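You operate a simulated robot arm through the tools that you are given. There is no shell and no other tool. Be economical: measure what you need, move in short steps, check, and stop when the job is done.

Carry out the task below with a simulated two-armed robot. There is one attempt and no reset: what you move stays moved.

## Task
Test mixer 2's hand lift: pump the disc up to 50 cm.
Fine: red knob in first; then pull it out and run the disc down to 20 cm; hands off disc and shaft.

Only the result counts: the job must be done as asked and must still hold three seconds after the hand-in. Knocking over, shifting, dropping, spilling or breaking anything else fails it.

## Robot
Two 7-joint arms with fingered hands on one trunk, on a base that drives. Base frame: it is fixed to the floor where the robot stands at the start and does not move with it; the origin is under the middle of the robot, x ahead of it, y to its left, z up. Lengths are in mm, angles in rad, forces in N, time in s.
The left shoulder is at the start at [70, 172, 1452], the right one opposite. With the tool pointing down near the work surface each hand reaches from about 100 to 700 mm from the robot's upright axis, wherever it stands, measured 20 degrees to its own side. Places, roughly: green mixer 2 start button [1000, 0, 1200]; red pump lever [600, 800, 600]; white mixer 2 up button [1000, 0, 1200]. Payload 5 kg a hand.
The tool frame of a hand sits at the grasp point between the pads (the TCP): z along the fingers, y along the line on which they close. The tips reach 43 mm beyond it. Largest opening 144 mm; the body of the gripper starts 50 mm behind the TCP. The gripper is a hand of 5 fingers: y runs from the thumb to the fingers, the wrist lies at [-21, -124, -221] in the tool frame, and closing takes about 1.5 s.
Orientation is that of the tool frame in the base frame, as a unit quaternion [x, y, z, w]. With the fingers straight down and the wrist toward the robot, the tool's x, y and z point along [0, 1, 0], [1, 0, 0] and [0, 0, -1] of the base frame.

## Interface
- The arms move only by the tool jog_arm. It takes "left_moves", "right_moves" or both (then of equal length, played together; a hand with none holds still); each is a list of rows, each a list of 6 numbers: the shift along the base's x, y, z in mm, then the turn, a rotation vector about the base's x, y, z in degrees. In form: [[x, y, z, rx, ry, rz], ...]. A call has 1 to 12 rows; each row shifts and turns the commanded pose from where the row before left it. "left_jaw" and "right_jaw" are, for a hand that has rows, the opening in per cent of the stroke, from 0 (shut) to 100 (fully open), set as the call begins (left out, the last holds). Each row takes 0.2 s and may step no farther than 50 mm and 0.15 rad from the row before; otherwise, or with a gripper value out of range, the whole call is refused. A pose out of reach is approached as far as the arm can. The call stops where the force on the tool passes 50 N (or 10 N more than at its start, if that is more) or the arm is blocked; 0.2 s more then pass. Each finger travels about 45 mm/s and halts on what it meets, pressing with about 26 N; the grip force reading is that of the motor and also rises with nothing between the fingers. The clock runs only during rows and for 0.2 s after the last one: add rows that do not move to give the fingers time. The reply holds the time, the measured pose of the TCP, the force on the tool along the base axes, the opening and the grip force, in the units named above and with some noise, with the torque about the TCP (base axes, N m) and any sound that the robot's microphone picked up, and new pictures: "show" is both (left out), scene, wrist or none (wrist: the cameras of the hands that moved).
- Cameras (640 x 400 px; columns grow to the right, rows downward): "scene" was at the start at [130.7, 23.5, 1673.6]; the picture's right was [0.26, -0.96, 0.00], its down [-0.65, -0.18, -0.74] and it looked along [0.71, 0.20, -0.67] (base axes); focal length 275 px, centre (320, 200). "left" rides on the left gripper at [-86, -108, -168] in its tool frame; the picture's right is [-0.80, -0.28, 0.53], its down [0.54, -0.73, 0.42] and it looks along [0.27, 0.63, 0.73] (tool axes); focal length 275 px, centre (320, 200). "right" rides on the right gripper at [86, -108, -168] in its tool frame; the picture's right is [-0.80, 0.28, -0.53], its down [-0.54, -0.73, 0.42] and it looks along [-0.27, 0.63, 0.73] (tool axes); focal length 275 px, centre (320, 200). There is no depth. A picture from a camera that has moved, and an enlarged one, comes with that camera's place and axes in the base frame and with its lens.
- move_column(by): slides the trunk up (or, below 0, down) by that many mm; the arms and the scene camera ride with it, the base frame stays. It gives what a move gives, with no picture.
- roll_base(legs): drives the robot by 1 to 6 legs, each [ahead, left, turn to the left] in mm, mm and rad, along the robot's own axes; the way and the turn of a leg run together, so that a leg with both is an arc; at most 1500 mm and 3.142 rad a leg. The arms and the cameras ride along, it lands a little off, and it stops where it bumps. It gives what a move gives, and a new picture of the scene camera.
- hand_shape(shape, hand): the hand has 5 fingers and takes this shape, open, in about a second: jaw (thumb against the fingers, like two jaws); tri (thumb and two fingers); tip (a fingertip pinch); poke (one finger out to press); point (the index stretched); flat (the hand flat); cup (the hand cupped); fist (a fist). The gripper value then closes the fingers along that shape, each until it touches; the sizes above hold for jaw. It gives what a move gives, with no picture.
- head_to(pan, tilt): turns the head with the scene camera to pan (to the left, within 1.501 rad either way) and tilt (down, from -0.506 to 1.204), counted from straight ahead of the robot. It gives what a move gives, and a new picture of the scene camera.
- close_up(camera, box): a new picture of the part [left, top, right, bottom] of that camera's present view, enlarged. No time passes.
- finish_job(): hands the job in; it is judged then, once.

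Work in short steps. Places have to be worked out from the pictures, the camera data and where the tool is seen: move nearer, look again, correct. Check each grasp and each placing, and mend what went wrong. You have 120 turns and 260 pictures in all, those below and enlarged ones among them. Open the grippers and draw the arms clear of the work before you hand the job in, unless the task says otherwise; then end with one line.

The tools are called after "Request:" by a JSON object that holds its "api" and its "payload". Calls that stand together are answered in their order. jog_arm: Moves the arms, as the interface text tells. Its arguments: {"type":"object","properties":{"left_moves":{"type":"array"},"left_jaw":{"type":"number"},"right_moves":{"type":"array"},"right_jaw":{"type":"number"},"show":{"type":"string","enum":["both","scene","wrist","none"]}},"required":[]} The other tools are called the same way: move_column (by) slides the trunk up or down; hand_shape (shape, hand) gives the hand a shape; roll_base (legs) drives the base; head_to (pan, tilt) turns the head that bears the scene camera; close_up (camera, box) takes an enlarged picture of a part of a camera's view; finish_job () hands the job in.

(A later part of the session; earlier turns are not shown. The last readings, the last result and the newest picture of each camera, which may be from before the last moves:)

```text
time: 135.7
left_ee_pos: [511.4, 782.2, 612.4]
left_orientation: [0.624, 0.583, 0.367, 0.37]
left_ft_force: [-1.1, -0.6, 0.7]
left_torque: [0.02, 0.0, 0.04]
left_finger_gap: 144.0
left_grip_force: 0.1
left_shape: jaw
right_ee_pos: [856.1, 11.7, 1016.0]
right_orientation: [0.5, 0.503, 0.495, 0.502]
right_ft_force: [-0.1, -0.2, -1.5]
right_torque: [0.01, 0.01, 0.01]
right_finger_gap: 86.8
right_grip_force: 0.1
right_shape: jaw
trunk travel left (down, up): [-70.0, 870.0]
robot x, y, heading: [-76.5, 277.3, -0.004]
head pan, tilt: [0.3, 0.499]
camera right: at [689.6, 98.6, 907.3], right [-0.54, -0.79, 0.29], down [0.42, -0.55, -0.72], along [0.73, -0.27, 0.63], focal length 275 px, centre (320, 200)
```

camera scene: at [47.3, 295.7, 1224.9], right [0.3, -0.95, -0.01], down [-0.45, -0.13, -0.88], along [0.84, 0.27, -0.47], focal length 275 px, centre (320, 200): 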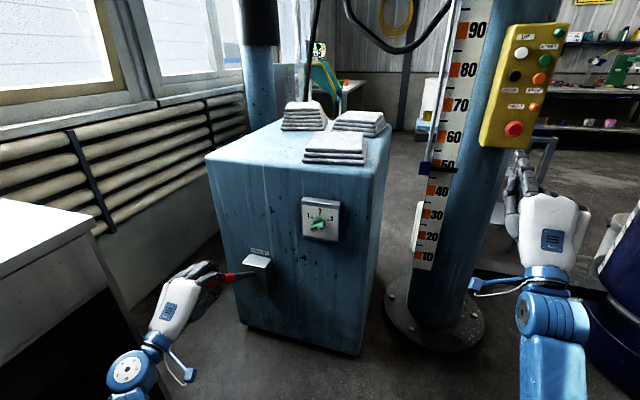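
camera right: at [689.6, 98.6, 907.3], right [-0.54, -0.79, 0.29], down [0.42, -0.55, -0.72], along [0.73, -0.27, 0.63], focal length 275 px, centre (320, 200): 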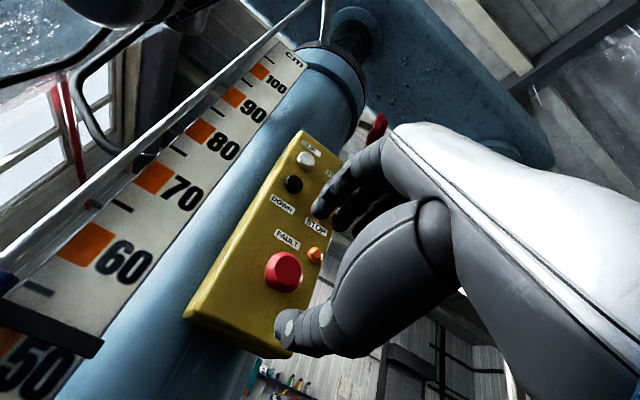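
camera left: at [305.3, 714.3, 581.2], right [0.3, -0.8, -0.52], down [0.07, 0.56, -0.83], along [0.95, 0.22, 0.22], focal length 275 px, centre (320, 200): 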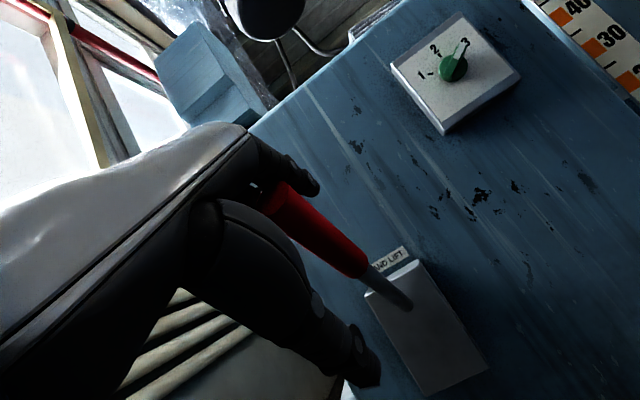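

The right hand reaches the panel from here too. I'll grasp the knob and pull it as before.

Request:
{"api": "jog_arm", "payload": {"right_moves": [[35, -3, 7, 0, 0, 0], [30, -3, 7, 0, 0, 0], [15, 0, 0, 0, 0, 0], [8, 0, 0, 0, 0, 0]], "show": "none"}}

Request:
{"api": "jog_arm", "payload": {"right_moves": [[0, 0, 0, 0, 0, 0], [0, 0, 0, 0, 0, 0], [0, 0, 0, 0, 0, 0], [0, 0, 0, 0, 0, 0], [0, 0, 0, 0, 0, 0], [0, 0, 0, 0, 0, 0]], "right_jaw": 0, "show": "none"}}

Request:
{"api": "jog_arm", "payload": {"right_moves": [[-5, 0, 0, 0, 0, 0], [-6, 0, 0, 0, 0, 0], [-6, 0, 0, 0, 0, 0], [-6, 0, 0, 0, 0, 0], [-6, 0, 0, 0, 0, 0]], "show": "wrist"}}

```text
time: 136.7
left_ee_pos: [510.6, 783.2, 612.1]
left_orientation: [0.624, 0.583, 0.367, 0.369]
left_ft_force: [0.6, 0.2, 0.8]
left_torque: [0.02, -0.01, 0.0]
left_finger_gap: 143.7
left_grip_force: 0.0
left_shape: jaw
right_ee_pos: [943.0, 6.2, 1029.8]
right_orientation: [0.5, 0.502, 0.495, 0.502]
right_ft_force: [-0.2, 0.1, -0.3]
right_torque: [-0.02, 0.0, 0.01]
right_finger_gap: 86.5
right_grip_force: 0.0
right_shape: jaw
trunk travel left (down, up): [-70.0, 870.0]
robot x, y, heading: [-80.8, 277.4, -0.011]
head pan, tilt: [0.3, 0.499]
```

```text
time: 138.1
left_ee_pos: [512.8, 782.8, 612.1]
left_orientation: [0.625, 0.583, 0.366, 0.369]
left_ft_force: [-0.8, -0.2, 0.5]
left_torque: [0.0, -0.01, 0.0]
left_finger_gap: 143.9
left_grip_force: 0.1
left_shape: jaw
right_ee_pos: [945.3, 6.3, 1029.2]
right_orientation: [0.5, 0.503, 0.495, 0.502]
right_ft_force: [2.5, 0.0, -3.8]
right_torque: [0.0, -0.09, 0.02]
right_finger_gap: 32.1
right_grip_force: 26.2
right_shape: jaw
trunk travel left (down, up): [-70.0, 870.0]
robot x, y, heading: [-77.1, 279.1, -0.004]
head pan, tilt: [0.3, 0.499]
```

```text
time: 139.1
left_ee_pos: [513.5, 782.2, 613.1]
left_orientation: [0.624, 0.583, 0.366, 0.369]
left_ft_force: [-1.2, -2.6, 1.2]
left_torque: [0.1, -0.05, 0.01]
left_finger_gap: 144.0
left_grip_force: 0.0
left_shape: jaw
right_ee_pos: [928.5, 5.9, 1024.7]
right_orientation: [0.503, 0.505, 0.492, 0.5]
right_ft_force: [37.0, -3.1, 6.2]
right_torque: [0.02, -0.19, -0.11]
right_finger_gap: 28.7
right_grip_force: 26.1
right_shape: jaw
trunk travel left (down, up): [-70.0, 870.0]
robot x, y, heading: [-80.2, 281.6, -0.002]
head pan, tilt: [0.3, 0.499]
stopped in row 5 (right hand): the force on the tool passed its limit at 53 N (the readings are from after the stop); the commanded pose is now the measured one
camera right: at [761.3, 92.8, 917.7], right [-0.53, -0.79, 0.3], down [0.41, -0.55, -0.73], along [0.74, -0.27, 0.62], focal length 275 px, centre (320, 200)
```

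right: 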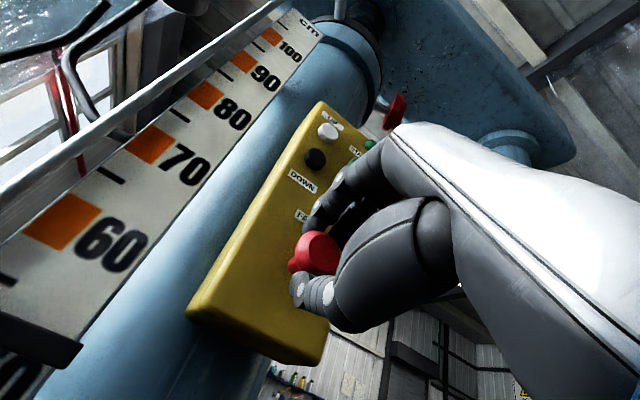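

The knob is out. I'll release it, switch to pointing, line up on DOWN and press for about a second, to drop roughly 6 cm.

Request:
{"api": "jog_arm", "payload": {"right_moves": [[3, 0, 0, 0, 0, 0], [0, 0, 0, 0, 0, 0], [0, 0, 0, 0, 0, 0], [0, 0, 0, 0, 0, 0], [-40, 0, 0, 0, 0, 0], [-40, 0, 0, 0, 0, 0], [0, 0, -40, 0, 0, 0]], "right_jaw": 60, "show": "none"}}

Request:
{"api": "hand_shape", "payload": {"hand": "right", "shape": "point"}}

Request:
{"api": "jog_arm", "payload": {"right_moves": [[0, 3, 43, 0, 0, 0], [0, 3, 43, 0, 0, 0], [40, 0, 0, 0, 0, 0], [20, 0, 0, 0, 0, 0]]}}

```text
time: 140.7
left_ee_pos: [511.9, 782.9, 612.2]
left_orientation: [0.624, 0.583, 0.367, 0.369]
left_ft_force: [0.3, -1.3, -0.5]
left_torque: [0.04, 0.02, 0.02]
left_finger_gap: 144.1
left_grip_force: 0.1
left_shape: jaw
right_ee_pos: [846.9, 7.6, 989.4]
right_orientation: [0.502, 0.503, 0.494, 0.501]
right_ft_force: [-0.6, -0.3, 1.9]
right_torque: [-0.01, 0.06, 0.0]
right_finger_gap: 86.0
right_grip_force: 0.1
right_shape: jaw
trunk travel left (down, up): [-70.0, 870.0]
robot x, y, heading: [-74.7, 280.4, -0.01]
head pan, tilt: [0.3, 0.499]
```

```text
time: 141.6
left_ee_pos: [511.0, 782.9, 613.0]
left_orientation: [0.624, 0.583, 0.366, 0.369]
left_ft_force: [0.0, 0.4, 0.6]
left_torque: [0.04, 0.03, -0.02]
left_finger_gap: 144.0
left_grip_force: 0.1
left_shape: jaw
right_ee_pos: [846.0, 7.3, 990.5]
right_orientation: [0.502, 0.502, 0.495, 0.502]
right_ft_force: [0.0, 0.7, -0.4]
right_torque: [0.01, 0.0, -0.01]
right_finger_gap: 136.3
right_grip_force: 0.1
right_shape: point
trunk travel left (down, up): [-70.0, 870.0]
robot x, y, heading: [-72.1, 279.2, -0.005]
head pan, tilt: [0.3, 0.499]
```

```text
time: 142.6
left_ee_pos: [510.8, 783.0, 613.1]
left_orientation: [0.624, 0.583, 0.367, 0.37]
left_ft_force: [0.9, 0.0, 0.8]
left_torque: [0.05, 0.02, -0.01]
left_finger_gap: 143.7
left_grip_force: 0.1
left_shape: jaw
right_ee_pos: [907.8, 12.3, 1074.5]
right_orientation: [0.501, 0.503, 0.495, 0.501]
right_ft_force: [0.5, -0.2, 0.2]
right_torque: [-0.03, -0.04, -0.02]
right_finger_gap: 136.4
right_grip_force: 0.0
right_shape: point
trunk travel left (down, up): [-70.0, 870.0]
robot x, y, heading: [-83.1, 280.9, -0.006]
head pan, tilt: [0.3, 0.499]
camera scene: at [58.1, 308.0, 1214.3], right [0.29, -0.96, 0.0], down [-0.46, -0.14, -0.88], along [0.84, 0.26, -0.48], focal length 275 px, centre (320, 200)
camera right: at [740.8, 99.1, 967.0], right [-0.54, -0.79, 0.3], down [0.41, -0.55, -0.72], along [0.74, -0.27, 0.62], focal length 275 px, centre (320, 200)
```

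scene: 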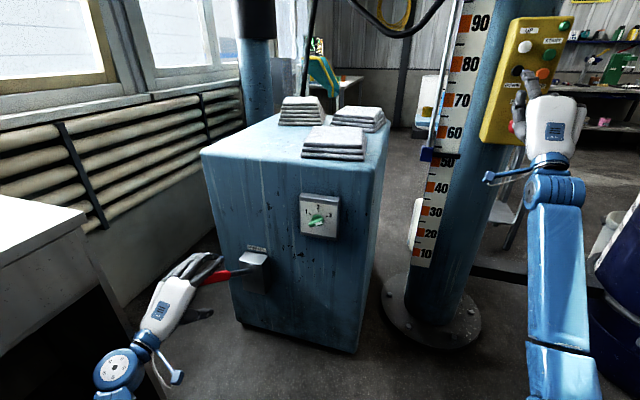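
right: 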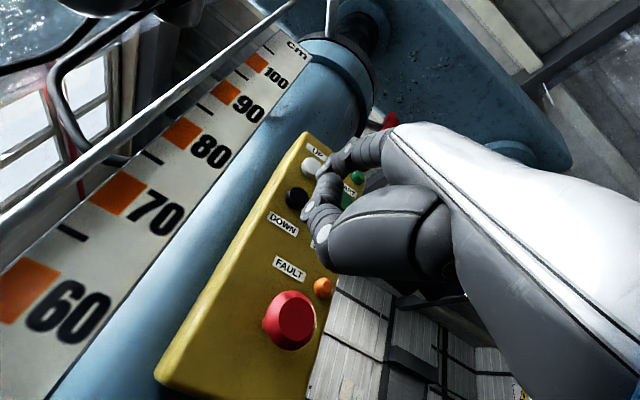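

Request:
{"api": "jog_arm", "payload": {"right_moves": [[33, 0, 0, 0, 0, 0], [16, 0, 0, 0, 0, 0], [7, 0, 0, 0, 0, 0], [0, 0, 0, 0, 0, 0], [0, 0, 0, 0, 0, 0], [0, 0, 0, 0, 0, 0], [-26, 0, 0, 0, 0, 0]], "show": "none"}}

Request:
{"api": "close_up", "payload": {"camera": "scene", "box": [380, 80, 480, 220]}}

```text
time: 144.2
left_ee_pos: [511.4, 783.6, 613.1]
left_orientation: [0.623, 0.583, 0.368, 0.369]
left_ft_force: [0.6, -0.1, 0.4]
left_torque: [0.01, 0.02, -0.01]
left_finger_gap: 144.1
left_grip_force: 0.0
left_shape: jaw
right_ee_pos: [935.9, 12.0, 1075.4]
right_orientation: [0.5, 0.504, 0.495, 0.501]
right_ft_force: [-0.1, 0.2, 0.7]
right_torque: [-0.01, 0.04, -0.02]
right_finger_gap: 136.3
right_grip_force: 0.0
right_shape: point
trunk travel left (down, up): [-70.0, 870.0]
robot x, y, heading: [-78.5, 280.9, -0.001]
head pan, tilt: [0.3, 0.499]
heard: click
```

```text
2.86 times, centred on (430, 150) of scene
camera zoom: at [57.7, 307.9, 1214.5], right [0.29, -0.96, 0.0], down [-0.46, -0.14, -0.88], along [0.84, 0.26, -0.48], focal length 785 px, centre (6, 343)
```

zoom: 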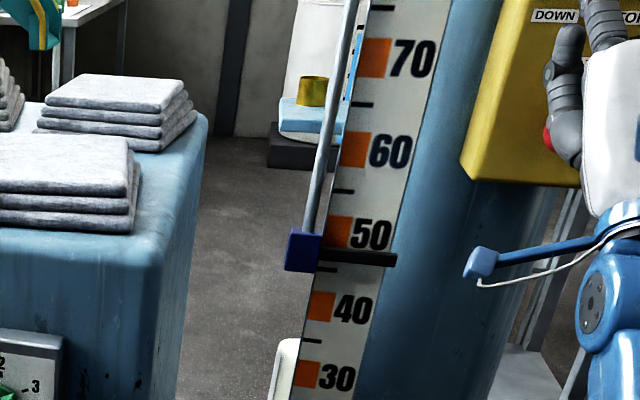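

It reads about 47. I'll push the knob in again and withdraw the finger.

Request:
{"api": "jog_arm", "payload": {"right_moves": [[-45, 0, 0, 0, 0, 0], [-45, 0, 0, 0, 0, 0], [0, -13, -45, 0, 0, 0], [0, -12, -45, 0, 0, 0], [0, 0, -45, 0, 0, 0], [0, 0, -10, 0, 0, 0], [35, 0, 0, 0, 0, 0], [28, 0, 0, 0, 0, 0], [8, 0, 0, 0, 0, 0], [6, 0, 0, 0, 0, 0], [6, 0, 0, 0, 0, 0]], "show": "none"}}

Request:
{"api": "jog_arm", "payload": {"right_moves": [[4, 0, 0, 0, 0, 0], [4, 0, 0, 0, 0, 0], [4, 0, 0, 0, 0, 0], [4, 0, 0, 0, 0, 0]], "show": "none"}}

Request:
{"api": "jog_arm", "payload": {"right_moves": [[-45, 0, 0, 0, 0, 0], [-45, 0, 0, 0, 0, 0], [-45, 0, 0, 0, 0, 0], [-45, 0, 0, 0, 0, 0]], "show": "scene"}}

Request:
{"api": "close_up", "payload": {"camera": "scene", "box": [380, 80, 560, 220]}}

```text
time: 146.6
left_ee_pos: [511.0, 782.8, 613.2]
left_orientation: [0.624, 0.582, 0.367, 0.37]
left_ft_force: [-0.4, 0.4, 0.1]
left_torque: [0.03, 0.02, 0.02]
left_finger_gap: 143.7
left_grip_force: 0.0
left_shape: jaw
right_ee_pos: [928.1, -12.7, 931.4]
right_orientation: [0.5, 0.503, 0.495, 0.502]
right_ft_force: [-27.9, -0.1, -9.9]
right_torque: [-0.13, -2.38, 0.68]
right_finger_gap: 0.0
right_grip_force: 0.0
right_shape: point
trunk travel left (down, up): [-70.0, 870.0]
robot x, y, heading: [-77.4, 281.7, -0.007]
head pan, tilt: [0.3, 0.499]
```

```text
time: 147.1
left_ee_pos: [510.0, 781.5, 613.6]
left_orientation: [0.624, 0.582, 0.368, 0.37]
left_ft_force: [0.7, -0.5, -0.6]
left_torque: [0.03, 0.0, -0.05]
left_finger_gap: 143.8
left_grip_force: 0.1
left_shape: jaw
right_ee_pos: [930.0, -13.7, 932.4]
right_orientation: [0.499, 0.502, 0.496, 0.503]
right_ft_force: [-31.2, 0.7, -10.1]
right_torque: [-0.29, -2.75, 0.8]
right_finger_gap: 0.1
right_grip_force: 0.1
right_shape: point
trunk travel left (down, up): [-70.0, 870.0]
robot x, y, heading: [-76.8, 280.2, -0.007]
head pan, tilt: [0.3, 0.499]
stopped in row 2 (right hand): the force on the tool passed its limit at 54 N (the readings are from after the stop); the commanded pose is now the measured one
```

```text
time: 148.1
left_ee_pos: [511.8, 782.0, 613.3]
left_orientation: [0.624, 0.582, 0.367, 0.37]
left_ft_force: [-0.5, -0.8, 0.7]
left_torque: [0.0, -0.01, 0.0]
left_finger_gap: 144.0
left_grip_force: 0.2
left_shape: jaw
right_ee_pos: [752.5, -13.1, 931.1]
right_orientation: [0.5, 0.502, 0.496, 0.502]
right_ft_force: [0.4, -0.3, 0.5]
right_torque: [-0.01, 0.0, 0.0]
right_finger_gap: 0.0
right_grip_force: 0.2
right_shape: point
trunk travel left (down, up): [-70.0, 870.0]
robot x, y, heading: [-81.8, 278.8, -0.006]
head pan, tilt: [0.3, 0.499]
camera scene: at [56.9, 307.7, 1214.5], right [0.29, -0.96, 0.0], down [-0.46, -0.14, -0.88], along [0.84, 0.25, -0.48], focal length 275 px, centre (320, 200)
```

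scene: 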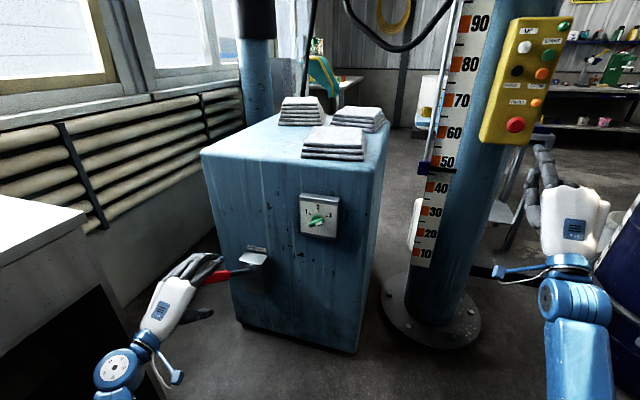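

```text
2.86 times, centred on (470, 150) of scene
camera zoom: at [56.9, 307.7, 1214.5], right [0.29, -0.96, 0.0], down [-0.46, -0.14, -0.88], along [0.84, 0.25, -0.48], focal length 785 px, centre (-109, 343)
```

zoom: 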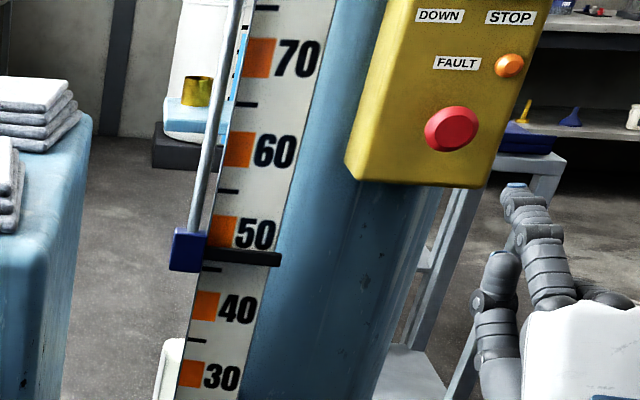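

The knob is in, with the height at about 47.2. I'll raise the left hand slightly around the lever and close.

Request:
{"api": "jog_arm", "payload": {"left_moves": [[3, -2, 8, -1, 0, 0], [3, -2, 8, -1, 0, 0], [0, 0, 0, 0, 0, 0]], "show": "none"}}

Request:
{"api": "jog_arm", "payload": {"left_moves": [[0, 0, 0, 0, 0, 0], [0, 0, 0, 0, 0, 0], [0, 0, 0, 0, 0, 0], [0, 0, 0, 0, 0, 0], [0, 0, 0, 0, 0, 0], [0, 0, 0, 0, 0, 0], [0, 0, 0, 0, 0, 0], [0, 0, 0, 0, 0, 0]], "left_jaw": 0, "show": "wrist"}}

Request:
{"api": "close_up", "payload": {"camera": "scene", "box": [380, 80, 480, 220]}}

```text
time: 148.8
left_ee_pos: [516.6, 779.4, 628.6]
left_orientation: [0.617, 0.589, 0.357, 0.381]
left_ft_force: [0.3, 0.5, 0.4]
left_torque: [-0.01, 0.0, -0.02]
left_finger_gap: 143.8
left_grip_force: 0.0
left_shape: jaw
right_ee_pos: [753.4, -13.6, 929.5]
right_orientation: [0.501, 0.502, 0.495, 0.502]
right_ft_force: [0.7, -0.5, 0.9]
right_torque: [-0.02, -0.02, 0.0]
right_finger_gap: 0.1
right_grip_force: 0.1
right_shape: point
trunk travel left (down, up): [-70.0, 870.0]
robot x, y, heading: [-75.7, 276.5, -0.003]
head pan, tilt: [0.3, 0.499]
```

```text
time: 150.7
left_ee_pos: [517.1, 779.8, 628.6]
left_orientation: [0.618, 0.589, 0.356, 0.381]
left_ft_force: [-0.6, -3.0, -1.5]
left_torque: [0.0, 0.09, -0.07]
left_finger_gap: 21.2
left_grip_force: 25.9
left_shape: jaw
right_ee_pos: [753.3, -13.6, 930.1]
right_orientation: [0.501, 0.502, 0.494, 0.502]
right_ft_force: [-0.1, 0.3, -0.4]
right_torque: [0.01, 0.01, -0.01]
right_finger_gap: 0.0
right_grip_force: 0.0
right_shape: point
trunk travel left (down, up): [-70.0, 870.0]
robot x, y, heading: [-78.6, 283.6, -0.004]
head pan, tilt: [0.3, 0.499]
camera left: at [314.6, 702.2, 608.2], right [0.3, -0.82, -0.49], down [0.07, 0.53, -0.84], along [0.95, 0.22, 0.22], focal length 275 px, centre (320, 200)
```

left: 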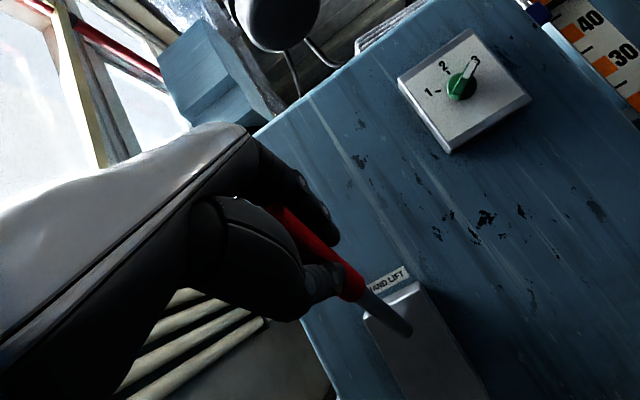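

```text
2.86 times, centred on (430, 150) of scene
camera zoom: at [57.5, 307.7, 1214.2], right [0.29, -0.96, 0.0], down [-0.46, -0.14, -0.88], along [0.84, 0.25, -0.48], focal length 785 px, centre (6, 343)
```

zoom: 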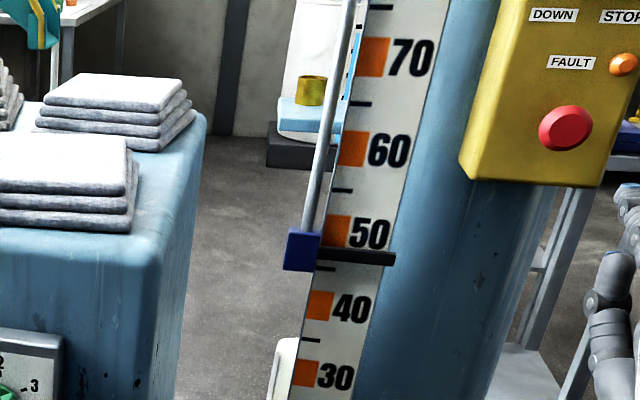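

It's gripped. I'll do a first press to about z=613, where nothing rose before, and check.

Request:
{"api": "jog_arm", "payload": {"left_moves": [[-3, -1, -5, 0, -1.5, 0], [-3.5, 0, -6, 0, -1.6, 0]], "show": "none"}}

Request:
{"api": "jog_arm", "payload": {"left_moves": [[-3, 0, -5, 0, -1.5, 0]], "show": "none"}}

Request:
{"api": "close_up", "payload": {"camera": "scene", "box": [410, 120, 460, 190]}}

```text
time: 151.2
left_ee_pos: [512.6, 779.9, 619.4]
left_orientation: [0.612, 0.575, 0.373, 0.394]
left_ft_force: [6.6, -21.8, -3.5]
left_torque: [0.09, 0.11, -0.75]
left_finger_gap: 20.9
left_grip_force: 25.8
left_shape: jaw
right_ee_pos: [751.3, -11.7, 933.3]
right_orientation: [0.5, 0.503, 0.494, 0.503]
right_ft_force: [0.3, -0.1, -0.3]
right_torque: [-0.03, 0.0, -0.01]
right_finger_gap: 0.0
right_grip_force: 0.0
right_shape: point
trunk travel left (down, up): [-70.0, 870.0]
robot x, y, heading: [-79.0, 278.7, -0.006]
head pan, tilt: [0.3, 0.499]
```

```text
time: 151.7
left_ee_pos: [509.2, 780.2, 616.1]
left_orientation: [0.621, 0.561, 0.383, 0.391]
left_ft_force: [2.6, 0.5, 1.2]
left_torque: [-0.08, -0.04, 0.1]
left_finger_gap: 20.5
left_grip_force: 25.8
left_shape: jaw
right_ee_pos: [753.8, -20.8, 926.8]
right_orientation: [0.503, 0.502, 0.493, 0.502]
right_ft_force: [0.7, -1.1, -2.5]
right_torque: [0.01, -0.18, 0.18]
right_finger_gap: 0.2
right_grip_force: 0.0
right_shape: point
trunk travel left (down, up): [-70.0, 870.0]
robot x, y, heading: [-78.9, 276.3, -0.009]
head pan, tilt: [0.3, 0.499]
stopped in row 1 (left hand): the force on the tool passed its limit at 52 N (the readings are from after the stop); the commanded pose is now the measured one
```

```text
5.71 times, centred on (435, 155) of scene
camera zoom: at [59.0, 304.6, 1213.9], right [0.29, -0.96, 0.0], down [-0.46, -0.14, -0.88], along [0.84, 0.25, -0.48], focal length 1571 px, centre (-337, 457)
```

zoom: 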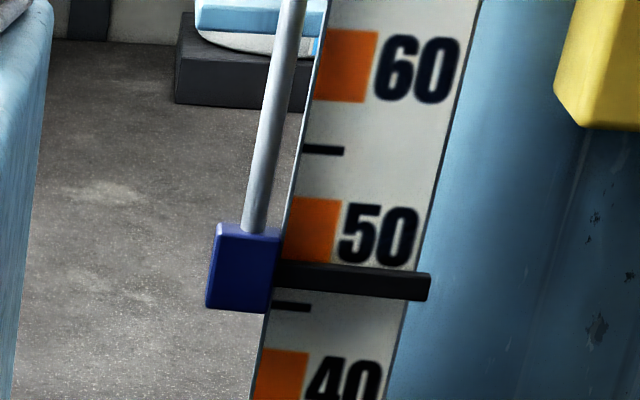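

The apparent reading is 47.0. I'll continue with one tiny step per check.

Request:
{"api": "jog_arm", "payload": {"left_moves": [[-3, 0, -5, 0, -1.5, 0], [0, 0, 0, 0, 0, 0]], "show": "none"}}

Request:
{"api": "close_up", "payload": {"camera": "scene", "box": [410, 120, 460, 190]}}

```text
time: 152.3
left_ee_pos: [504.3, 784.2, 611.6]
left_orientation: [0.623, 0.55, 0.391, 0.395]
left_ft_force: [24.0, -41.8, -14.3]
left_torque: [0.19, 0.44, -1.4]
left_finger_gap: 19.9
left_grip_force: 26.0
left_shape: jaw
right_ee_pos: [750.7, -15.5, 934.6]
right_orientation: [0.5, 0.502, 0.492, 0.506]
right_ft_force: [-0.8, -1.0, 0.6]
right_torque: [-0.01, 0.02, 0.03]
right_finger_gap: 0.0
right_grip_force: 0.2
right_shape: point
trunk travel left (down, up): [-70.0, 870.0]
robot x, y, heading: [-82.9, 277.3, -0.011]
head pan, tilt: [0.3, 0.499]
```

```text
5.71 times, centred on (435, 155) of scene
camera zoom: at [55.6, 312.5, 1215.6], right [0.28, -0.96, 0.01], down [-0.46, -0.14, -0.88], along [0.84, 0.25, -0.48], focal length 1571 px, centre (-337, 457)
```

zoom: 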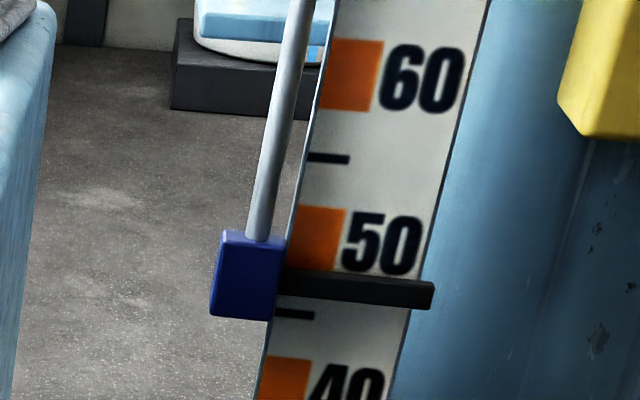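

The load is mostly sideways (y −42, x +24), not from the pump. I'll relieve it by easing toward −y and less −x as I press.

Request:
{"api": "jog_arm", "payload": {"left_moves": [[1, -4, -3, 0, -1, 0], [0, -2, -4, 0, -1.2, 0], [0, 0, 0, 0, 0, 0]], "show": "none"}}

Request:
{"api": "close_up", "payload": {"camera": "scene", "box": [410, 120, 460, 190]}}

```text
time: 152.8
left_ee_pos: [504.5, 781.4, 608.3]
left_orientation: [0.632, 0.54, 0.4, 0.386]
left_ft_force: [-0.8, 0.2, 2.5]
left_torque: [-0.09, 0.0, 0.11]
left_finger_gap: 20.6
left_grip_force: 26.2
left_shape: jaw
right_ee_pos: [752.0, -24.8, 926.4]
right_orientation: [0.504, 0.501, 0.493, 0.503]
right_ft_force: [1.0, -3.0, -2.3]
right_torque: [0.02, -0.24, 0.22]
right_finger_gap: 0.0
right_grip_force: 0.1
right_shape: point
trunk travel left (down, up): [-70.0, 870.0]
robot x, y, heading: [-74.6, 277.7, -0.012]
head pan, tilt: [0.3, 0.499]
stopped in row 2 (left hand): the force on the tool passed its limit at 62 N (the readings are from after the stop); the commanded pose is now the measured one
```

```text
5.71 times, centred on (435, 155) of scene
camera zoom: at [59.2, 302.1, 1213.4], right [0.28, -0.96, 0.0], down [-0.46, -0.13, -0.88], along [0.84, 0.25, -0.48], focal length 1571 px, centre (-337, 457)
```

zoom: 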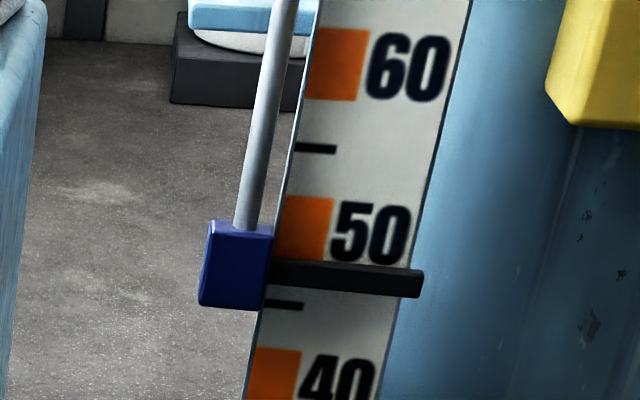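

Request:
{"api": "jog_arm", "payload": {"left_moves": [[-2, -1, -4, 0, -1.2, 0], [0, 0, 0, 0, 0, 0]], "show": "none"}}

Request:
{"api": "close_up", "payload": {"camera": "scene", "box": [410, 120, 460, 190]}}

```text
time: 153.4
left_ee_pos: [500.1, 785.4, 603.8]
left_orientation: [0.635, 0.531, 0.405, 0.388]
left_ft_force: [20.0, -37.1, -9.4]
left_torque: [0.17, 0.28, -1.27]
left_finger_gap: 20.3
left_grip_force: 25.7
left_shape: jaw
right_ee_pos: [747.9, -18.0, 933.9]
right_orientation: [0.501, 0.5, 0.491, 0.507]
right_ft_force: [0.0, -0.8, 0.2]
right_torque: [0.0, -0.04, 0.03]
right_finger_gap: 0.3
right_grip_force: 0.1
right_shape: point
trunk travel left (down, up): [-70.0, 870.0]
robot x, y, heading: [-79.7, 280.0, -0.014]
head pan, tilt: [0.3, 0.499]
```

```text
5.71 times, centred on (435, 155) of scene
camera zoom: at [54.9, 311.1, 1215.1], right [0.28, -0.96, 0.01], down [-0.46, -0.14, -0.88], along [0.84, 0.24, -0.48], focal length 1571 px, centre (-337, 457)
```

zoom: 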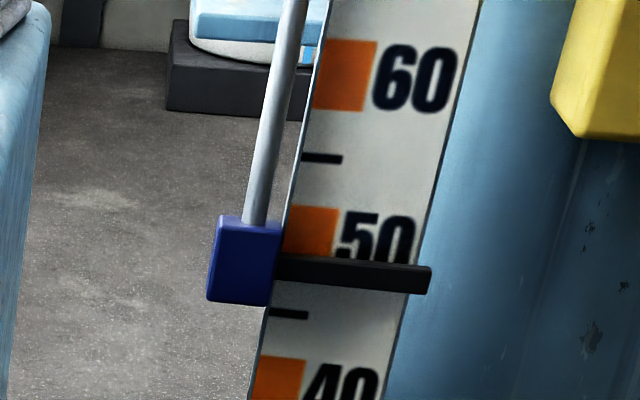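

The rise has started: 47.95 apparent, about 0.2 cm per mm. I'll go another 4 mm.

Request:
{"api": "jog_arm", "payload": {"left_moves": [[-1, -3, -4, 0, -1.2, 0], [0, 0, 0, 0, 0, 0]], "show": "none"}}

Request:
{"api": "close_up", "payload": {"camera": "scene", "box": [410, 120, 460, 190]}}

```text
time: 153.8
left_ee_pos: [498.3, 783.5, 600.1]
left_orientation: [0.642, 0.523, 0.41, 0.381]
left_ft_force: [0.9, -1.0, 2.6]
left_torque: [-0.08, 0.05, 0.05]
left_finger_gap: 20.8
left_grip_force: 26.4
left_shape: jaw
right_ee_pos: [751.6, -26.8, 926.2]
right_orientation: [0.505, 0.5, 0.491, 0.504]
right_ft_force: [-0.1, -1.9, -2.0]
right_torque: [0.01, -0.2, 0.2]
right_finger_gap: 0.1
right_grip_force: 0.1
right_shape: point
trunk travel left (down, up): [-70.0, 870.0]
robot x, y, heading: [-79.2, 275.8, -0.016]
head pan, tilt: [0.3, 0.499]
stopped in row 1 (left hand): the force on the tool passed its limit at 57 N (the readings are from after the stop); the commanded pose is now the measured one
```

```text
5.71 times, centred on (435, 155) of scene
camera zoom: at [59.5, 301.4, 1213.0], right [0.28, -0.96, 0.0], down [-0.46, -0.13, -0.88], along [0.84, 0.25, -0.48], focal length 1571 px, centre (-337, 457)
```

zoom: 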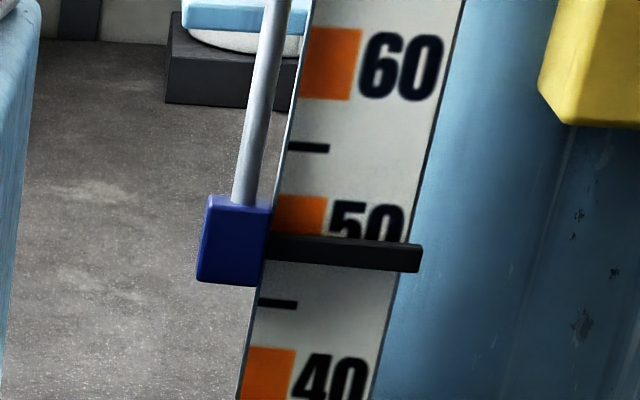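

It's at 48.6. I'll wait to see how much it creeps up by itself.

Request:
{"api": "jog_arm", "payload": {"left_moves": [[0, 0, 0, 0, 0, 0], [0, 0, 0, 0, 0, 0], [0, 0, 0, 0, 0, 0]], "show": "none"}}

Request:
{"api": "close_up", "payload": {"camera": "scene", "box": [410, 120, 460, 190]}}

```text
time: 154.6
left_ee_pos: [498.6, 784.5, 602.3]
left_orientation: [0.641, 0.524, 0.409, 0.385]
left_ft_force: [5.5, -12.8, -2.2]
left_torque: [0.0, 0.07, -0.39]
left_finger_gap: 20.8
left_grip_force: 26.4
left_shape: jaw
right_ee_pos: [749.7, -21.9, 930.8]
right_orientation: [0.502, 0.5, 0.492, 0.505]
right_ft_force: [0.1, -0.6, 0.2]
right_torque: [-0.01, -0.01, 0.01]
right_finger_gap: 0.0
right_grip_force: 0.0
right_shape: point
trunk travel left (down, up): [-70.0, 870.0]
robot x, y, heading: [-81.5, 279.1, -0.011]
head pan, tilt: [0.3, 0.499]
```

```text
5.71 times, centred on (435, 155) of scene
camera zoom: at [57.1, 306.3, 1214.2], right [0.28, -0.96, 0.0], down [-0.46, -0.14, -0.88], along [0.84, 0.25, -0.48], focal length 1571 px, centre (-337, 457)
```

zoom: 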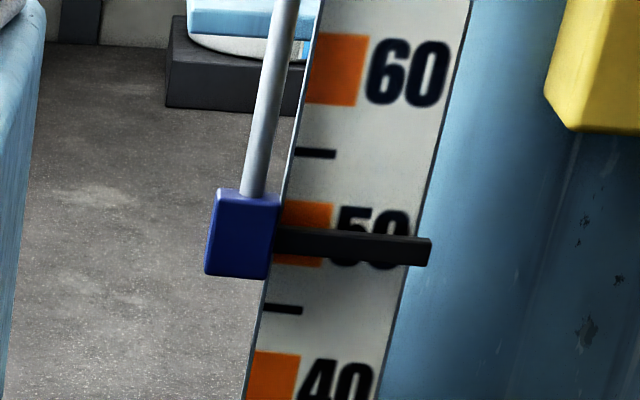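

It settled at 49.3 apparent, which is about 49.8 true. That's good, so I'll open the hand and let the lever go.

Request:
{"api": "jog_arm", "payload": {"left_moves": [[0, 0, 0, 0, 0, 0], [0, 0, 0, 0, 0, 0], [0, 0, 0, 0, 0, 0], [0, 0, 0, 0, 0, 0], [0, 0, 0, 0, 0, 0]], "left_jaw": 100, "show": "none"}}

Request:
{"api": "close_up", "payload": {"camera": "scene", "box": [410, 120, 460, 190]}}

Request:
{"api": "close_up", "payload": {"camera": "right", "box": [0, 140, 240, 380]}}

```text
time: 155.8
left_ee_pos: [498.2, 785.5, 601.7]
left_orientation: [0.64, 0.524, 0.41, 0.385]
left_ft_force: [-0.1, -0.5, 1.3]
left_torque: [-0.02, -0.01, 0.01]
left_finger_gap: 143.9
left_grip_force: 0.0
left_shape: jaw
right_ee_pos: [749.2, -21.0, 931.2]
right_orientation: [0.502, 0.5, 0.492, 0.505]
right_ft_force: [0.4, -0.3, 0.4]
right_torque: [0.0, -0.03, 0.03]
right_finger_gap: 0.0
right_grip_force: 0.0
right_shape: point
trunk travel left (down, up): [-70.0, 870.0]
robot x, y, heading: [-77.3, 278.6, -0.01]
head pan, tilt: [0.3, 0.499]
```

```text
5.71 times, centred on (435, 155) of scene
camera zoom: at [56.9, 306.6, 1214.6], right [0.28, -0.96, 0.0], down [-0.46, -0.14, -0.88], along [0.84, 0.25, -0.48], focal length 1571 px, centre (-337, 457)
```

zoom: 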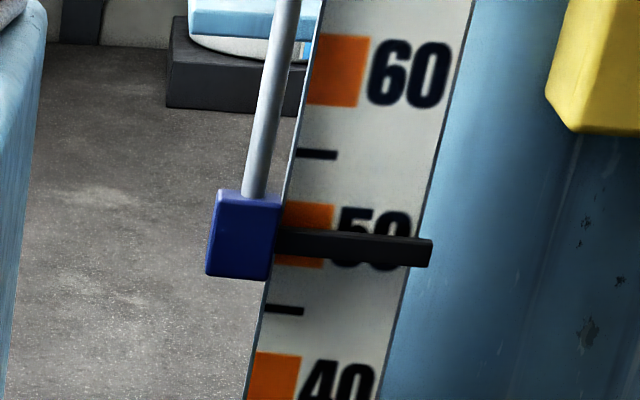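

```text
1.67 times, centred on (120, 260) of right
camera zoom: at [583.9, 65.9, 822.6], right [-0.54, -0.79, 0.3], down [0.41, -0.56, -0.72], along [0.73, -0.27, 0.63], focal length 459 px, centre (653, 100)
```

zoom: 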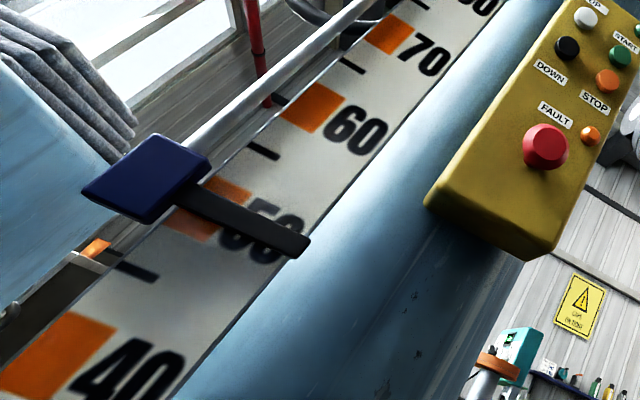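

The level view shows the bar right across the middle of the 50 mark. I'll withdraw the left hand from the lever and send the right hand to pull the knob.

Request:
{"api": "jog_arm", "payload": {"left_moves": [[-30, 0, -3, 0, 0, 0], [-30, 0, -3, 0, 0, 0], [-30, 0, 0, 0, 0, 0], [-10, 0, 0, 0, 0, 0]], "show": "none"}}

Request:
{"api": "hand_shape", "payload": {"hand": "right", "shape": "jaw"}}

Request:
{"api": "jog_arm", "payload": {"right_moves": [[10, 5, 33, 0, 0, 0], [20, 7, 33, 0, 0, 0], [30, 7, 32, 0, 0, 0], [40, 6, 0, 0, 0, 0]], "right_jaw": 60}}

```text
time: 156.8
left_ee_pos: [398.3, 779.0, 600.3]
left_orientation: [0.643, 0.523, 0.408, 0.382]
left_ft_force: [-0.4, -1.0, 0.2]
left_torque: [0.05, 0.09, 0.07]
left_finger_gap: 143.6
left_grip_force: 0.0
left_shape: jaw
right_ee_pos: [751.6, -28.9, 929.2]
right_orientation: [0.505, 0.499, 0.493, 0.503]
right_ft_force: [-0.2, -1.6, -1.0]
right_torque: [0.02, -0.07, 0.16]
right_finger_gap: 0.3
right_grip_force: 0.0
right_shape: point
trunk travel left (down, up): [-70.0, 870.0]
robot x, y, heading: [-79.3, 279.9, -0.017]
head pan, tilt: [0.3, 0.499]
```

```text
time: 157.7
left_ee_pos: [397.6, 782.0, 599.6]
left_orientation: [0.641, 0.525, 0.409, 0.382]
left_ft_force: [-0.4, 0.8, 0.0]
left_torque: [0.01, 0.02, -0.01]
left_finger_gap: 144.0
left_grip_force: 0.0
left_shape: jaw
right_ee_pos: [750.3, -24.8, 932.8]
right_orientation: [0.504, 0.499, 0.494, 0.504]
right_ft_force: [0.2, -0.5, 0.0]
right_torque: [-0.03, 0.0, -0.05]
right_finger_gap: 143.6
right_grip_force: 0.1
right_shape: jaw
trunk travel left (down, up): [-70.0, 870.0]
robot x, y, heading: [-76.0, 276.9, -0.015]
head pan, tilt: [0.3, 0.499]
```

```text
time: 158.7
left_ee_pos: [399.1, 781.3, 599.6]
left_orientation: [0.64, 0.525, 0.409, 0.383]
left_ft_force: [0.5, -0.6, -0.7]
left_torque: [0.04, 0.0, -0.02]
left_finger_gap: 143.7
left_grip_force: 0.0
left_shape: jaw
right_ee_pos: [851.4, -1.8, 1030.8]
right_orientation: [0.504, 0.5, 0.493, 0.503]
right_ft_force: [-0.6, -0.7, -0.1]
right_torque: [-0.01, -0.01, -0.01]
right_finger_gap: 86.8
right_grip_force: 0.0
right_shape: jaw
trunk travel left (down, up): [-70.0, 870.0]
robot x, y, heading: [-77.3, 278.9, -0.017]
head pan, tilt: [0.3, 0.499]
camera scene: at [58.4, 301.2, 1218.2], right [0.28, -0.96, 0.0], down [-0.46, -0.13, -0.88], along [0.84, 0.25, -0.48], focal length 275 px, centre (320, 200)
camera right: at [685.4, 87.2, 922.2], right [-0.54, -0.79, 0.29], down [0.41, -0.55, -0.73], along [0.73, -0.27, 0.62], focal length 275 px, centre (320, 200)
```

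scene: 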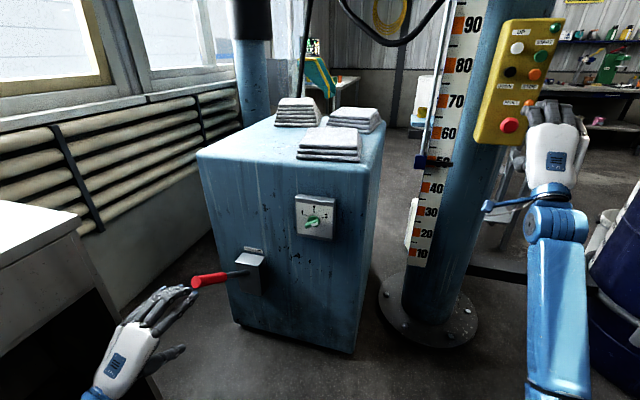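
right: 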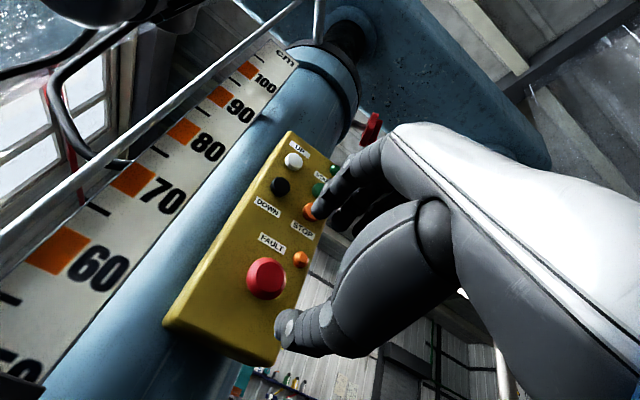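

Request:
{"api": "jog_arm", "payload": {"right_moves": [[35, 4, 0, 0, 0, 0], [35, 4, 0, 0, 0, 0], [14, 0, 0, 0, 0, 0], [9, 0, 0, 0, 0, 0]], "show": "none"}}

Request:
{"api": "jog_arm", "payload": {"right_moves": [[0, 0, 0, 0, 0, 0], [0, 0, 0, 0, 0, 0], [0, 0, 0, 0, 0, 0], [0, 0, 0, 0, 0, 0], [0, 0, 0, 0, 0, 0], [0, 0, 0, 0, 0, 0]], "right_jaw": 0, "show": "none"}}

Request:
{"api": "jog_arm", "payload": {"right_moves": [[-5, 0, 0, 0, 0, 0], [-6, 0, 0, 0, 0, 0], [-6, 0, 0, 0, 0, 0], [-6, 0, 0, 0, 0, 0], [-6, 0, 0, 0, 0, 0]], "show": "wrist"}}

```text
time: 159.7
left_ee_pos: [399.2, 780.5, 599.8]
left_orientation: [0.641, 0.525, 0.409, 0.384]
left_ft_force: [0.8, -0.5, -0.2]
left_torque: [0.0, 0.01, -0.05]
left_finger_gap: 143.7
left_grip_force: 0.1
left_shape: jaw
right_ee_pos: [944.6, 6.4, 1029.9]
right_orientation: [0.504, 0.499, 0.493, 0.504]
right_ft_force: [0.0, 0.4, 0.2]
right_torque: [0.01, -0.02, -0.01]
right_finger_gap: 86.9
right_grip_force: 0.1
right_shape: jaw
trunk travel left (down, up): [-70.0, 870.0]
robot x, y, heading: [-77.0, 279.0, -0.015]
head pan, tilt: [0.3, 0.499]
```

```text
time: 161.1
left_ee_pos: [398.4, 781.1, 599.3]
left_orientation: [0.641, 0.525, 0.408, 0.383]
left_ft_force: [-0.1, -1.0, 0.1]
left_torque: [-0.04, -0.02, 0.01]
left_finger_gap: 143.7
left_grip_force: 0.0
left_shape: jaw
right_ee_pos: [945.4, 7.0, 1029.9]
right_orientation: [0.504, 0.499, 0.494, 0.503]
right_ft_force: [3.2, 1.3, -3.3]
right_torque: [-0.01, -0.11, 0.05]
right_finger_gap: 32.4
right_grip_force: 25.8
right_shape: jaw
trunk travel left (down, up): [-70.0, 870.0]
robot x, y, heading: [-79.6, 278.1, -0.019]
head pan, tilt: [0.3, 0.499]
```

```text
time: 162.1
left_ee_pos: [400.4, 780.3, 597.5]
left_orientation: [0.641, 0.527, 0.408, 0.381]
left_ft_force: [0.3, 0.1, -1.1]
left_torque: [-0.05, 0.0, -0.01]
left_finger_gap: 143.9
left_grip_force: 0.0
left_shape: jaw
right_ee_pos: [928.5, 6.7, 1023.6]
right_orientation: [0.507, 0.502, 0.491, 0.5]
right_ft_force: [31.9, -2.4, 9.3]
right_torque: [0.01, 0.0, -0.06]
right_finger_gap: 29.6
right_grip_force: 26.3
right_shape: jaw
trunk travel left (down, up): [-70.0, 870.0]
robot x, y, heading: [-74.4, 281.6, -0.01]
head pan, tilt: [0.3, 0.499]
stopped in row 5 (right hand): the force on the tool passed its limit at 50 N (the readings are from after the stop); the commanded pose is now the measured one
camera right: at [760.9, 94.9, 917.2], right [-0.54, -0.79, 0.3], down [0.4, -0.55, -0.73], along [0.74, -0.27, 0.62], focal length 275 px, centre (320, 200)
```

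right: 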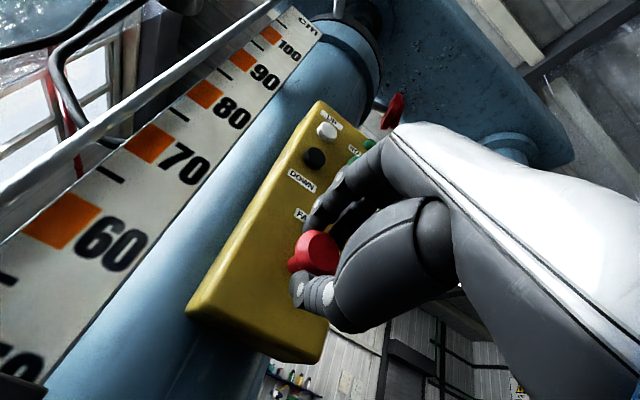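

The knob is pulled out again. I'll release it, switch to pointing and line up on DOWN.

Request:
{"api": "jog_arm", "payload": {"right_moves": [[3, 0, 0, 0, 0, 0], [0, 0, 0, 0, 0, 0], [0, 0, 0, 0, 0, 0], [0, 0, 0, 0, 0, 0], [-40, 0, 0, 0, 0, 0], [-40, 0, 0, 0, 0, 0], [0, 0, -40, 0, 0, 0]], "right_jaw": 60, "show": "none"}}

Request:
{"api": "hand_shape", "payload": {"hand": "right", "shape": "point"}}

Request:
{"api": "jog_arm", "payload": {"right_moves": [[0, 2, 43, 0, 0, 0], [0, 2, 43, 0, 0, 0], [40, 0, 0, 0, 0, 0], [20, 0, 0, 0, 0, 0]], "show": "wrist"}}

Request:
{"api": "close_up", "payload": {"camera": "scene", "box": [400, 0, 580, 200]}}

```text
time: 163.7
left_ee_pos: [399.5, 779.7, 598.2]
left_orientation: [0.642, 0.526, 0.406, 0.382]
left_ft_force: [0.1, 0.5, 0.5]
left_torque: [0.0, 0.02, 0.01]
left_finger_gap: 143.7
left_grip_force: 0.1
left_shape: jaw
right_ee_pos: [846.9, 6.2, 985.6]
right_orientation: [0.505, 0.501, 0.492, 0.501]
right_ft_force: [-0.3, -0.2, -0.1]
right_torque: [-0.02, 0.1, -0.01]
right_finger_gap: 86.2
right_grip_force: 0.0
right_shape: jaw
trunk travel left (down, up): [-70.0, 870.0]
robot x, y, heading: [-77.5, 278.1, -0.011]
head pan, tilt: [0.3, 0.499]
```

```text
time: 164.6
left_ee_pos: [399.2, 780.6, 597.2]
left_orientation: [0.641, 0.526, 0.408, 0.382]
left_ft_force: [0.7, -0.3, -0.5]
left_torque: [-0.01, 0.0, 0.01]
left_finger_gap: 143.8
left_grip_force: 0.0
left_shape: jaw
right_ee_pos: [848.0, 6.2, 985.7]
right_orientation: [0.505, 0.501, 0.492, 0.501]
right_ft_force: [-0.6, 0.0, -1.0]
right_torque: [0.02, -0.01, 0.01]
right_finger_gap: 136.3
right_grip_force: 0.0
right_shape: point
trunk travel left (down, up): [-70.0, 870.0]
robot x, y, heading: [-79.6, 280.4, -0.012]
head pan, tilt: [0.3, 0.499]
```

```text
time: 165.6
left_ee_pos: [397.7, 779.7, 596.4]
left_orientation: [0.641, 0.526, 0.408, 0.383]
left_ft_force: [-0.5, 0.5, -0.2]
left_torque: [-0.02, 0.0, -0.03]
left_finger_gap: 143.8
left_grip_force: 0.1
left_shape: jaw
right_ee_pos: [907.3, 10.0, 1070.9]
right_orientation: [0.505, 0.502, 0.492, 0.501]
right_ft_force: [0.6, 0.3, 0.5]
right_torque: [0.0, 0.0, -0.01]
right_finger_gap: 136.3
right_grip_force: 0.1
right_shape: point
trunk travel left (down, up): [-70.0, 870.0]
robot x, y, heading: [-79.3, 281.5, -0.014]
head pan, tilt: [0.3, 0.499]
camera right: at [741.2, 98.0, 964.0], right [-0.54, -0.79, 0.29], down [0.41, -0.55, -0.73], along [0.74, -0.28, 0.62], focal length 275 px, centre (320, 200)
```

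right: 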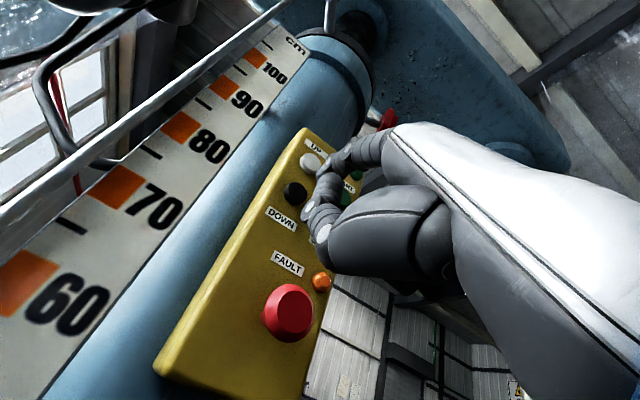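

```text
2.00 times, centred on (490, 100) of scene
camera zoom: at [61.2, 299.3, 1217.4], right [0.28, -0.96, -0.01], down [-0.46, -0.13, -0.88], along [0.84, 0.25, -0.48], focal length 550 px, centre (-20, 400)
```

zoom: 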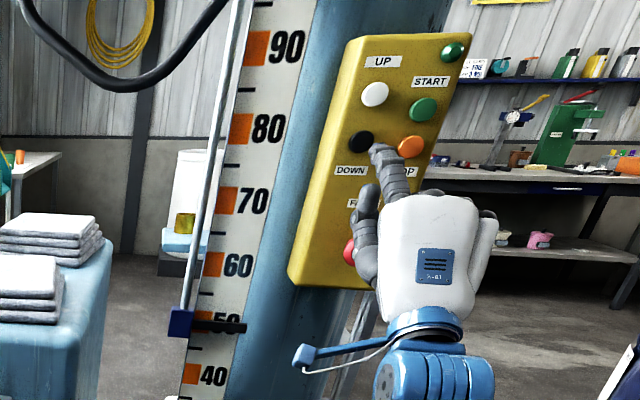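

Aligned. I'll do a long press of about 2 s, release and read; I expect roughly a 15 cm drop.

Request:
{"api": "jog_arm", "payload": {"right_moves": [[33, 1.5, 2, 0, 0, 0], [23, 0, 0, 0, 0, 0], [0, 0, 0, 0, 0, 0], [0, 0, 0, 0, 0, 0], [0, 0, 0, 0, 0, 0], [0, 0, 0, 0, 0, 0], [0, 0, 0, 0, 0, 0], [0, 0, 0, 0, 0, 0], [0, 0, 0, 0, 0, 0], [0, 0, 0, 0, 0, 0], [0, 0, 0, 0, 0, 0], [-26, 0, 0, 0, 0, 0]], "show": "none"}}

Request:
{"api": "close_up", "payload": {"camera": "scene", "box": [380, 120, 500, 290]}}

```text
time: 168.2
left_ee_pos: [397.2, 780.8, 597.4]
left_orientation: [0.641, 0.526, 0.408, 0.382]
left_ft_force: [0.9, 0.1, 0.1]
left_torque: [-0.02, -0.01, -0.01]
left_finger_gap: 143.9
left_grip_force: 0.0
left_shape: jaw
right_ee_pos: [937.0, 11.2, 1075.0]
right_orientation: [0.505, 0.5, 0.493, 0.501]
right_ft_force: [-0.4, 0.0, 0.6]
right_torque: [-0.01, 0.01, 0.01]
right_finger_gap: 0.1
right_grip_force: 0.1
right_shape: point
trunk travel left (down, up): [-70.0, 870.0]
robot x, y, heading: [-76.9, 278.2, -0.015]
head pan, tilt: [0.3, 0.499]
heard: click
```

```text
2.35 times, centred on (440, 205) of scene
camera zoom: at [60.3, 298.9, 1217.5], right [0.28, -0.96, -0.01], down [-0.46, -0.13, -0.88], along [0.84, 0.25, -0.48], focal length 647 px, centre (38, 188)
```

zoom: 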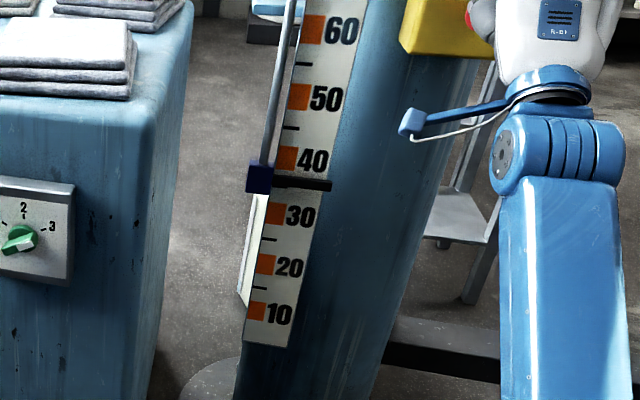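

It's at about 36. One more press, of roughly 12 cm.

Request:
{"api": "jog_arm", "payload": {"right_moves": [[18, 0, 0, 0, 0, 0], [8, 0, 0, 0, 0, 0], [0, 0, 0, 0, 0, 0], [0, 0, 0, 0, 0, 0], [0, 0, 0, 0, 0, 0], [0, 0, 0, 0, 0, 0], [0, 0, 0, 0, 0, 0], [0, 0, 0, 0, 0, 0], [0, 0, 0, 0, 0, 0], [-26, 0, 0, 0, 0, 0]], "show": "none"}}

Request:
{"api": "close_up", "payload": {"camera": "scene", "box": [400, 190, 460, 270]}}

```text
time: 170.4
left_ee_pos: [396.7, 779.2, 597.5]
left_orientation: [0.641, 0.526, 0.408, 0.382]
left_ft_force: [-0.3, 0.3, -0.9]
left_torque: [-0.02, -0.03, 0.0]
left_finger_gap: 144.0
left_grip_force: 0.1
left_shape: jaw
right_ee_pos: [936.6, 9.9, 1075.2]
right_orientation: [0.505, 0.5, 0.493, 0.502]
right_ft_force: [-0.3, 0.1, 0.5]
right_torque: [0.0, 0.0, 0.0]
right_finger_gap: 0.0
right_grip_force: 0.1
right_shape: point
trunk travel left (down, up): [-70.0, 870.0]
robot x, y, heading: [-78.3, 274.5, -0.014]
head pan, tilt: [0.3, 0.499]
heard: click
```

```text
5.00 times, centred on (430, 230) of scene
camera zoom: at [59.7, 298.7, 1217.5], right [0.28, -0.96, -0.01], down [-0.46, -0.13, -0.88], along [0.84, 0.25, -0.48], focal length 1374 px, centre (-230, 50)
```

zoom: 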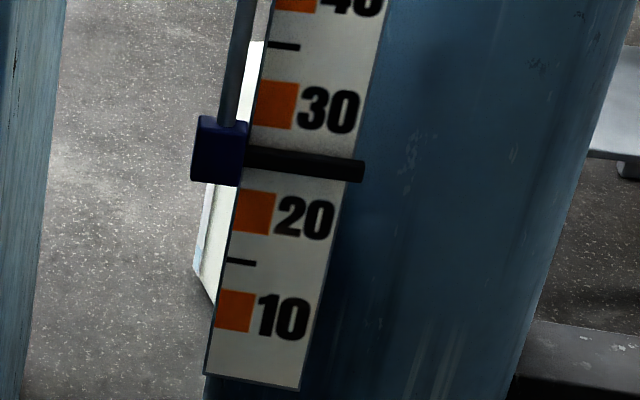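

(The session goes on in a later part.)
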